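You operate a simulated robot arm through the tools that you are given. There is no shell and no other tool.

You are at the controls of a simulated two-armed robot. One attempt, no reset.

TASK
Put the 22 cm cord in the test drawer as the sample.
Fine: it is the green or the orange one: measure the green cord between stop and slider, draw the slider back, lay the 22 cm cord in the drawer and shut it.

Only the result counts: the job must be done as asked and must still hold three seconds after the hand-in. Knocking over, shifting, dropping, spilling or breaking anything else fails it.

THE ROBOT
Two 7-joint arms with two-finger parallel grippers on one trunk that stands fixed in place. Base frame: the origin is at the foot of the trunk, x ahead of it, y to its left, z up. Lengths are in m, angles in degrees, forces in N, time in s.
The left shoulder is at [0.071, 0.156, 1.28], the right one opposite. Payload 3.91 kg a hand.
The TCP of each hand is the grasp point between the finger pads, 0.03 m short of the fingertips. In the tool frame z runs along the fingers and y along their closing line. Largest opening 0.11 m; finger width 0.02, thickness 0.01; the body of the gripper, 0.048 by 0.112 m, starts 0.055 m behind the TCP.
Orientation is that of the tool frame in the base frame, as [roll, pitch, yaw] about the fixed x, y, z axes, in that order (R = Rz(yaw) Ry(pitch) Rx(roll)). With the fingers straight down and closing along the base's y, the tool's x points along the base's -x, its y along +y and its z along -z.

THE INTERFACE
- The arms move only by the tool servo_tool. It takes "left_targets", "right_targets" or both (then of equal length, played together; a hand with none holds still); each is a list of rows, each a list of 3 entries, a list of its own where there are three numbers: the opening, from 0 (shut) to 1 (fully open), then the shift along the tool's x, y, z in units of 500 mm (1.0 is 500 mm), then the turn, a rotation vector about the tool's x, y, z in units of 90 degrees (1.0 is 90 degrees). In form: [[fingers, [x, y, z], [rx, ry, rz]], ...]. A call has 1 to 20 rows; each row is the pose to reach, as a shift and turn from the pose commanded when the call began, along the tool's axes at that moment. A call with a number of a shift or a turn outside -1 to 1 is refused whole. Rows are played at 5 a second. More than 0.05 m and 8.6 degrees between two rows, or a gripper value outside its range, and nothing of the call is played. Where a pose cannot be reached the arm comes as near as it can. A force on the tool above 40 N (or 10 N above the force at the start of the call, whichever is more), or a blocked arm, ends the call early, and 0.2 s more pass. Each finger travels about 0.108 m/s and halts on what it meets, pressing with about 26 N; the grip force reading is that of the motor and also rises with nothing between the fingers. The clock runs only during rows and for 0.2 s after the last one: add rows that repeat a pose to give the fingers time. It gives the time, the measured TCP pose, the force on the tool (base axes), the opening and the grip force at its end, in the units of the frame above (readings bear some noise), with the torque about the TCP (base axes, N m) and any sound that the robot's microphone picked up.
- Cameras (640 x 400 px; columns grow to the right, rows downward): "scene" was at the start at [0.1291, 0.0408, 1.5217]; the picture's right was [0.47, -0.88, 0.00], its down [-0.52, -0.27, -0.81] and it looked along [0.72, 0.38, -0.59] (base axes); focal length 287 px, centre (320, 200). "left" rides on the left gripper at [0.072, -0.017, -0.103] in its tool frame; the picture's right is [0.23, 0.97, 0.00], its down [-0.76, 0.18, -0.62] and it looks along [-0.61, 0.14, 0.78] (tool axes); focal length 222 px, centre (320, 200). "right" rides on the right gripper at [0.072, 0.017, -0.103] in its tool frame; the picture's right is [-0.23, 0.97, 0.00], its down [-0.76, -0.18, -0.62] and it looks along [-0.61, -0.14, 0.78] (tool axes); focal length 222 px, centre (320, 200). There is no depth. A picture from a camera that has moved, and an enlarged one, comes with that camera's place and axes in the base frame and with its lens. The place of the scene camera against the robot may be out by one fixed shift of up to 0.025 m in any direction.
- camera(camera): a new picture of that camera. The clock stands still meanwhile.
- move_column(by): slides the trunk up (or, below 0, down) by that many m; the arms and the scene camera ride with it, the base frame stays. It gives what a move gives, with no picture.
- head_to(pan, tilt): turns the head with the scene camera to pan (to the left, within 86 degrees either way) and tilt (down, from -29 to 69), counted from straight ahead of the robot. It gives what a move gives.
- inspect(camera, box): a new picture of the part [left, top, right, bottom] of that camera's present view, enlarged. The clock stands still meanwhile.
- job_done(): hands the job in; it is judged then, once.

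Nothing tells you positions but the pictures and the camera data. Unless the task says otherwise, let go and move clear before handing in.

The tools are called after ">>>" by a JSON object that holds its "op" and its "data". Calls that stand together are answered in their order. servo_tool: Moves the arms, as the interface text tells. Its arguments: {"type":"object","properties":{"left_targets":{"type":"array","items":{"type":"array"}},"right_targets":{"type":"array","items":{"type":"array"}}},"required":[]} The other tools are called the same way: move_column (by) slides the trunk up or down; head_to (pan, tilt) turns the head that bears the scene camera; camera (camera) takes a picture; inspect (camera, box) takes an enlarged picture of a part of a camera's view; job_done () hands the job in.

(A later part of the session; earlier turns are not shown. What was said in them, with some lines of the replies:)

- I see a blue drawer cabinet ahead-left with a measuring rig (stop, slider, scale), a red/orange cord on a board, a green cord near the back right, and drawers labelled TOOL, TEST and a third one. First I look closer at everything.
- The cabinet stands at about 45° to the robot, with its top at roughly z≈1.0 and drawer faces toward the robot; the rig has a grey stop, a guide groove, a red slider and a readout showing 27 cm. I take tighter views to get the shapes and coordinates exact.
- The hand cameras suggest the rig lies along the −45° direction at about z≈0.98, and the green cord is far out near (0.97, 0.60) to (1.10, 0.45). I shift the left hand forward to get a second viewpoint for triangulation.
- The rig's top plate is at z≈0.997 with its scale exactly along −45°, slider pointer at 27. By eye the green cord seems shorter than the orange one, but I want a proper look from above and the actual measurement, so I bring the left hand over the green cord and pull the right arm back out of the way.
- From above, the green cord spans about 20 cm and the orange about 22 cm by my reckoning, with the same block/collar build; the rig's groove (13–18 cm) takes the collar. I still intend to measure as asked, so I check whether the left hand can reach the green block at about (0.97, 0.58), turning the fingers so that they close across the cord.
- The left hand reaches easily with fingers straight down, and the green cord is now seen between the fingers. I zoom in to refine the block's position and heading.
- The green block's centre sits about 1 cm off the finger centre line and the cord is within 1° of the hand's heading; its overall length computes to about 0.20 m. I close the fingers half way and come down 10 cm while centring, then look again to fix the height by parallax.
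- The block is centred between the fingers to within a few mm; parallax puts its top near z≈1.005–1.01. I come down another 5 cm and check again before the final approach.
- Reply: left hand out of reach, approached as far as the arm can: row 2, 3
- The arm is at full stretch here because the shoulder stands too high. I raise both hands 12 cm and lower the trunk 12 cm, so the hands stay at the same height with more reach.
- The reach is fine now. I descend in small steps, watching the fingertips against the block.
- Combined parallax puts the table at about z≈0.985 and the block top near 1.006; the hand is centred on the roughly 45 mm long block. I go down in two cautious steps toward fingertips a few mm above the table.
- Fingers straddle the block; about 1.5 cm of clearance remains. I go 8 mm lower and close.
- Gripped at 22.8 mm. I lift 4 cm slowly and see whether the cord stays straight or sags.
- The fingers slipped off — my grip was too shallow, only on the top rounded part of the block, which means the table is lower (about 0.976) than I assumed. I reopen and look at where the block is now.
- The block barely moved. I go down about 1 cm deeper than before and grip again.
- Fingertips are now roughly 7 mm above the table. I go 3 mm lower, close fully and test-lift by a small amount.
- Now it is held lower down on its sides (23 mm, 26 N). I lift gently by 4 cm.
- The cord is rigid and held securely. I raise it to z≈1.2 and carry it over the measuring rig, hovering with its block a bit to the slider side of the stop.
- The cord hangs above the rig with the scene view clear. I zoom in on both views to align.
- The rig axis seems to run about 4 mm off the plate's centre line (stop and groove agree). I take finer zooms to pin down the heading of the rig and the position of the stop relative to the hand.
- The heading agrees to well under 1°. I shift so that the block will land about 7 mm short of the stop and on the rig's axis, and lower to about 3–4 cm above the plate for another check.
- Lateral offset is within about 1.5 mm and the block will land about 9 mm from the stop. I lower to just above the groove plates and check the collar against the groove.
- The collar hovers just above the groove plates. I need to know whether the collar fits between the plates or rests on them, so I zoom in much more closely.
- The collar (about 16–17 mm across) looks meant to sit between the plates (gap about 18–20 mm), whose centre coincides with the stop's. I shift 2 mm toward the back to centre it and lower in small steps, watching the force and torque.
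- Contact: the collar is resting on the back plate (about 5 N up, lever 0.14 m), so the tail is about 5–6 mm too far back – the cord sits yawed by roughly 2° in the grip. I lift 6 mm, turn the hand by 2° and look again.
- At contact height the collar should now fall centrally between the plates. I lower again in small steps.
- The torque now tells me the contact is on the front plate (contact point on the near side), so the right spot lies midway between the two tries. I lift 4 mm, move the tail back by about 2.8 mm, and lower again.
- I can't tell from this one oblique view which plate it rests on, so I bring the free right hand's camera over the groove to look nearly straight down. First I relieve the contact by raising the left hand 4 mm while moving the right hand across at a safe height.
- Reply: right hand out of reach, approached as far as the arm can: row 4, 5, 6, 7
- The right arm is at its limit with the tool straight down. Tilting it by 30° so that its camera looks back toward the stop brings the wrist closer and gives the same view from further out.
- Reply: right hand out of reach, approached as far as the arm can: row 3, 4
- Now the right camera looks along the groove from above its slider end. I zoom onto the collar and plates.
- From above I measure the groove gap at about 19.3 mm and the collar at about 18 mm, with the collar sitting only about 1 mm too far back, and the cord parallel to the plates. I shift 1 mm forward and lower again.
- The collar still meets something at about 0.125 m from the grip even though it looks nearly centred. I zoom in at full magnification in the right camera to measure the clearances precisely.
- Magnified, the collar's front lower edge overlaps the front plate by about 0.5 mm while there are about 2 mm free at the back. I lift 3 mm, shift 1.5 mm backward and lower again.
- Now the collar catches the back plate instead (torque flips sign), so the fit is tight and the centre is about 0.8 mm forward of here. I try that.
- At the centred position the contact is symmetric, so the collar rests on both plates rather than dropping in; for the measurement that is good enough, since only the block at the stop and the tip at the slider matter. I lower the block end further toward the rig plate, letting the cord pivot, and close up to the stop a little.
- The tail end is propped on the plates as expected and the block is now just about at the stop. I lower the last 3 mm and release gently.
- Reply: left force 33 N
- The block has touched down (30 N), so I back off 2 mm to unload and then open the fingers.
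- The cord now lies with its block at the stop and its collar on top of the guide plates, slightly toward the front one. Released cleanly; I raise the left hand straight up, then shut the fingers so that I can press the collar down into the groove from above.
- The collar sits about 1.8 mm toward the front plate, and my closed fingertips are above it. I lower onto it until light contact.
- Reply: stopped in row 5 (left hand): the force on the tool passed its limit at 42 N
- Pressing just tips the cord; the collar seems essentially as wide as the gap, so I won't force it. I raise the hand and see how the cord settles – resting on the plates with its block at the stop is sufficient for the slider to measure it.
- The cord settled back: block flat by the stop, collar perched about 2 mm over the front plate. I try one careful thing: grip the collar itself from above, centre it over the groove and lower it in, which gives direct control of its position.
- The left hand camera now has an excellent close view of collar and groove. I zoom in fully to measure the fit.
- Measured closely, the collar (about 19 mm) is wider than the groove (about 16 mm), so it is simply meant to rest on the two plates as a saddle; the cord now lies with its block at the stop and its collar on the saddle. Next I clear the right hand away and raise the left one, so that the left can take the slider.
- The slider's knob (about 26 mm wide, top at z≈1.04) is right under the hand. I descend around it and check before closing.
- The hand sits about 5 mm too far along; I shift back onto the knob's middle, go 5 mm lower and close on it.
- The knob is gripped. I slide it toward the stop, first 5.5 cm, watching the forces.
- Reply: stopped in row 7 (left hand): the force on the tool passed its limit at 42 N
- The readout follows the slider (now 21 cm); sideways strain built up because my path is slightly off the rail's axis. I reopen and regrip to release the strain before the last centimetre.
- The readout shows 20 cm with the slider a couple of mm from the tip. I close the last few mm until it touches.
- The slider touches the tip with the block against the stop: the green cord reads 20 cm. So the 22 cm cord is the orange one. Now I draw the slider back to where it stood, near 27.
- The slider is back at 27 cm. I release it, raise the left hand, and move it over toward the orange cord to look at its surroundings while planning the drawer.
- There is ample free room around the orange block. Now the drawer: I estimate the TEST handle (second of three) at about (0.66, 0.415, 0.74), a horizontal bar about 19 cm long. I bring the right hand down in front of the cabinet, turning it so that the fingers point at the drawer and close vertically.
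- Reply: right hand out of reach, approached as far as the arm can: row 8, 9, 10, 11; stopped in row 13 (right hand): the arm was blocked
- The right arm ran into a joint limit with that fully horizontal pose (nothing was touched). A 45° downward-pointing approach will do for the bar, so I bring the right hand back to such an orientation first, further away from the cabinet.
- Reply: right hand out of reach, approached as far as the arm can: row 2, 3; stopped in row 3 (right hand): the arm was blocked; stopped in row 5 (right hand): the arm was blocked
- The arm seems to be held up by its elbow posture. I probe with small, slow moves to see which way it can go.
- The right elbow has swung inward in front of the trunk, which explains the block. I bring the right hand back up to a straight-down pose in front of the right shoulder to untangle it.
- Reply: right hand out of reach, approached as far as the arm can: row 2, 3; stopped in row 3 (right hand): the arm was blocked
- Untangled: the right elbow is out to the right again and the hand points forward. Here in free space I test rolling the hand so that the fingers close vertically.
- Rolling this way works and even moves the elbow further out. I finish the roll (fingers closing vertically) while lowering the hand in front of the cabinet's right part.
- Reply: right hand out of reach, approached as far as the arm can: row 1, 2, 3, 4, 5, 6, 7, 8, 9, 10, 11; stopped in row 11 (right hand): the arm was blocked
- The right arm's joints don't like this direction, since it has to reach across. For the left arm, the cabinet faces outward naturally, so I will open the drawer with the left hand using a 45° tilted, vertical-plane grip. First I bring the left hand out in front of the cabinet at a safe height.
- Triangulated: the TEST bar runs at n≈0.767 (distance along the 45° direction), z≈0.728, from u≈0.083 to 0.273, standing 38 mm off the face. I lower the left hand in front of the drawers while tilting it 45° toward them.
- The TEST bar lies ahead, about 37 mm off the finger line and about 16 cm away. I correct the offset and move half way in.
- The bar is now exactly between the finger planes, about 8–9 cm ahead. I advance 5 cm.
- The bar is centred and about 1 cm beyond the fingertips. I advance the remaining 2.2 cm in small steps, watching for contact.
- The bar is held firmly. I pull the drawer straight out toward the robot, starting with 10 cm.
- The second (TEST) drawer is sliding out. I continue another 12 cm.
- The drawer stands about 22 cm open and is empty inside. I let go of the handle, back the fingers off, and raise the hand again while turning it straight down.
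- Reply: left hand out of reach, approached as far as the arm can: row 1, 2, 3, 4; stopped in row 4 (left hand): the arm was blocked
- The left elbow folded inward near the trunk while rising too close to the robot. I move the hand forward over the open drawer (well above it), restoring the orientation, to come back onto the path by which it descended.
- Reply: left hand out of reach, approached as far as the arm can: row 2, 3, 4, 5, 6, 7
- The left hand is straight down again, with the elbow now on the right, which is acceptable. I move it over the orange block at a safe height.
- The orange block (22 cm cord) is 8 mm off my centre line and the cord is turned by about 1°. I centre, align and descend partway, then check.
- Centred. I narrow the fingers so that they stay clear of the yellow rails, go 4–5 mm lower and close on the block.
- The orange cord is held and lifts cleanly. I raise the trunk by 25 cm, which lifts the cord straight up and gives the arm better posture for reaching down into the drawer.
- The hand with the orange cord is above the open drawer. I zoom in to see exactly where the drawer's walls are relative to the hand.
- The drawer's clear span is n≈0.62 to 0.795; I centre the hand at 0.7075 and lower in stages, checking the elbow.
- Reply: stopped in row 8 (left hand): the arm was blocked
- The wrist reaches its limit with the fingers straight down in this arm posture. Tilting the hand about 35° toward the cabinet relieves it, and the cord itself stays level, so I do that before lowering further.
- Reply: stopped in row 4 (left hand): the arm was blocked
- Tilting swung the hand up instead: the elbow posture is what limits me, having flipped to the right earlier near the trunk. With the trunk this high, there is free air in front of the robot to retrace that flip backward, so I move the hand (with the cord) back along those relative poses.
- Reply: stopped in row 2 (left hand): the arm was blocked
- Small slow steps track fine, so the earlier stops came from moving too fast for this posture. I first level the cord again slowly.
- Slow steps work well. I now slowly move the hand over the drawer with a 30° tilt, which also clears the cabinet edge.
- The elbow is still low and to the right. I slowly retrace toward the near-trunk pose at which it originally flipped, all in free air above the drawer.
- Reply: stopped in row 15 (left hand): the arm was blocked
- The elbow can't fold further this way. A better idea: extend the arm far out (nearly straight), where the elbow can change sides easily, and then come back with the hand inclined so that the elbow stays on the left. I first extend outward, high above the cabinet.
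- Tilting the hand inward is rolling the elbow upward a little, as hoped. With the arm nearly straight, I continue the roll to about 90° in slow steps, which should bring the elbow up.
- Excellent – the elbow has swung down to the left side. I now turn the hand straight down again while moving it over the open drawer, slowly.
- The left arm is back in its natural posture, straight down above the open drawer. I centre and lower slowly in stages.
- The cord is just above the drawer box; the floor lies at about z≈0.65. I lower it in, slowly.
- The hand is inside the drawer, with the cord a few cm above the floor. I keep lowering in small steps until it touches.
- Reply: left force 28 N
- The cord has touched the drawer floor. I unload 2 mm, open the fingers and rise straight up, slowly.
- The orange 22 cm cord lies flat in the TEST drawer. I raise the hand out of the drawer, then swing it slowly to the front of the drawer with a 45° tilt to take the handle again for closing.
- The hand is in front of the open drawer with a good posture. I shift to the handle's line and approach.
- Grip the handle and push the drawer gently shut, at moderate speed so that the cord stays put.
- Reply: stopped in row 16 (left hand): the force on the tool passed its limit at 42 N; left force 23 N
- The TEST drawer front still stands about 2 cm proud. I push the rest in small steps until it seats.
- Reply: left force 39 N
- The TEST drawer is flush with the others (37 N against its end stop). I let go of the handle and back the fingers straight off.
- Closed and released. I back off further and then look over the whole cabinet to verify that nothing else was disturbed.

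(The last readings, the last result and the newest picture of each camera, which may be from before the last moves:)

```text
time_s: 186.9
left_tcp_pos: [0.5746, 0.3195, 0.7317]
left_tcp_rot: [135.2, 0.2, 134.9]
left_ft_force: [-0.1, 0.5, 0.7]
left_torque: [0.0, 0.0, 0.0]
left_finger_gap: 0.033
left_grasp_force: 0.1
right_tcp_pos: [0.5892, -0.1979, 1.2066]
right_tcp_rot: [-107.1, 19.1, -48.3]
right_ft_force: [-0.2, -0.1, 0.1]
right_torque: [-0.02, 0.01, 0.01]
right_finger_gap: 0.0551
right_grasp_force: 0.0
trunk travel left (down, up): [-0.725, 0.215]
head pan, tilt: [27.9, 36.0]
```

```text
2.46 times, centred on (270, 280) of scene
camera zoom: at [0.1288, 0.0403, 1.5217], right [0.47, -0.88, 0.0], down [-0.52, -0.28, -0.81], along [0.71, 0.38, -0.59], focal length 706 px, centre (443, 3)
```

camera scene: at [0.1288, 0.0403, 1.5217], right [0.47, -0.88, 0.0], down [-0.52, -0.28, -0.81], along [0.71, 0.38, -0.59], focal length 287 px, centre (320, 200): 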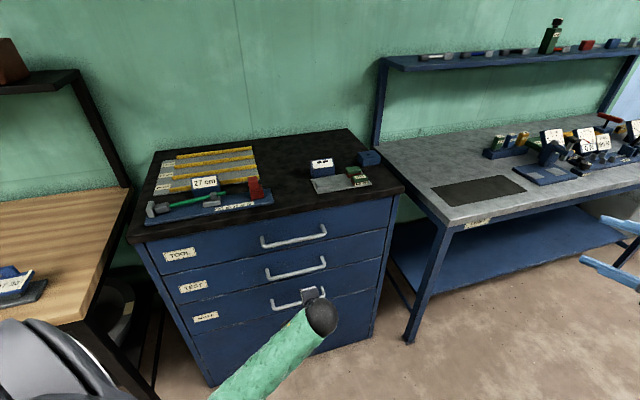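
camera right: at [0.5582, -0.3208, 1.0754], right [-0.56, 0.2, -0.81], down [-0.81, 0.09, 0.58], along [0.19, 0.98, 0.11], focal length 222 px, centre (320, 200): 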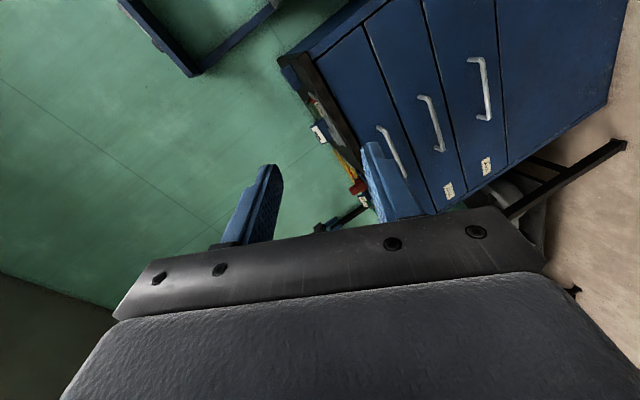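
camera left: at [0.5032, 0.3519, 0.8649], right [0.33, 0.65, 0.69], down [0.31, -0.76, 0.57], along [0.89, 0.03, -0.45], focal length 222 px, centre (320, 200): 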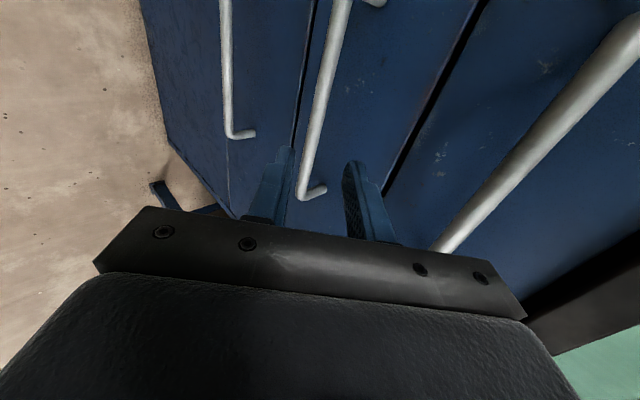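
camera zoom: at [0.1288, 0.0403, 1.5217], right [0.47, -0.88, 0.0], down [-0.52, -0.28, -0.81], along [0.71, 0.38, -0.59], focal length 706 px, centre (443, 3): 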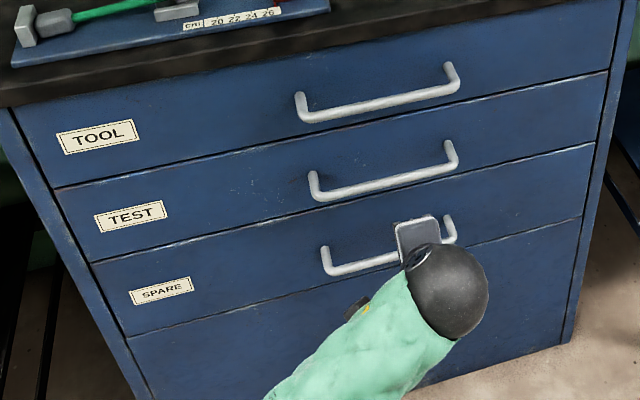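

Everything on the cabinet matches the first pictures: rig, rack, readout (27 cm) and gauges unmoved, all three drawers flush, green cord resting at the stop on the rig. I draw the left hand a bit further clear of the handles and check once more.

>>> {"op": "servo_tool", "data": {"left_targets": [[0.3, [0, 0, -0.03], [0, 0, 0]], [0.3, [0, 0, -0.06], [0, 0, 0]], [0.3, [0, 0, -0.09], [0, 0, 0]], [0.3, [0, 0, -0.09], [0, 0, 0]], [0.3, [0, 0, -0.09], [0, 0, 0]]]}}

>>> {"op": "camera", "data": {"camera": "scene"}}

>>> {"op": "inspect", "data": {"camera": "scene", "box": [120, 140, 300, 250]}}

```text
time_s: 188.1
left_tcp_pos: [0.5502, 0.2979, 0.7613]
left_tcp_rot: [135.3, 0.3, 134.9]
left_ft_force: [0.5, -0.4, -0.2]
left_torque: [0.01, 0.01, 0.01]
left_finger_gap: 0.0329
left_grasp_force: 0.1
right_tcp_pos: [0.588, -0.1966, 1.2061]
right_tcp_rot: [-107.0, 19.0, -48.3]
right_ft_force: [-0.4, -0.4, -0.3]
right_torque: [0.0, 0.03, -0.01]
right_finger_gap: 0.055
right_grasp_force: 0.0
trunk travel left (down, up): [-0.725, 0.215]
head pan, tilt: [27.9, 36.0]
```

```text
taken
camera scene: at [0.1286, 0.0402, 1.5217], right [0.47, -0.88, 0.0], down [-0.52, -0.27, -0.81], along [0.71, 0.38, -0.59], focal length 287 px, centre (320, 200)
```

scene: 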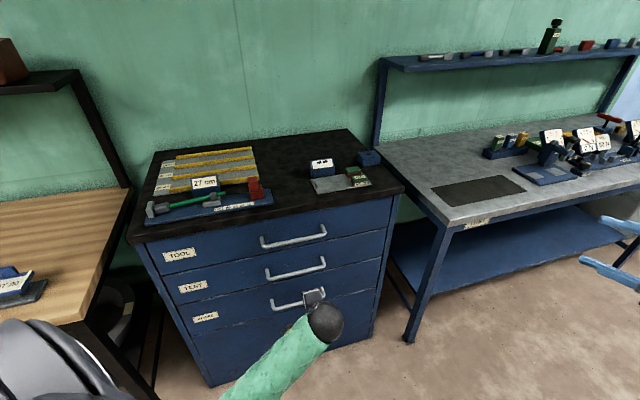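

```text
3.56 times, centred on (210, 195) of scene
camera zoom: at [0.1286, 0.0402, 1.5217], right [0.47, -0.88, 0.0], down [-0.52, -0.27, -0.81], along [0.71, 0.38, -0.59], focal length 1020 px, centre (711, 218)
```

zoom: 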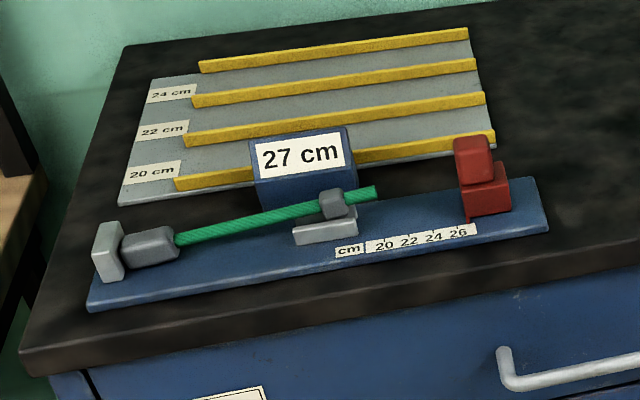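

The green cord measured 20 cm between stop and slider, so the orange one is the 22 cm cord. It now lies in the shut TEST drawer. The slider is back at 27 cm and both hands are clear, so I hand the job in.

>>> {"op": "job_done", "data": {}}

```text
The job is handed in.
```

The 22 cm cord is the orange one. It is lying in the TEST drawer, and the drawer is shut. I handed the job in; no verdict has come back yet.

- **Measurement:** With its block against the stop and the slider touching its tip, the green cord read 20 cm. By elimination the orange cord is the 22 cm one. I did not put it on the rig, but its length in the camera views also came out at about 22 cm.
- **How the green cord sat:** Its collar is wider than the groove on the rig, so it rested on top of the two plates and the cord was tilted slightly. That changes the reading by about 1 mm.
- **Slider:** It is drawn back to about 26.9 on the scale; the readout shows 27 cm, as at the start.
- **Green cord:** I left it lying on the rig at the stop, since you did not ask for it to be put back.
- **Everything else:** The rig, rack, readout, gauges and the other two drawers look the same as in the first pictures. The fingers slipped off the green cord on the first try and moved it a few mm on the cabinet top before I lifted it.

Both hands are empty and clear of the cabinet.
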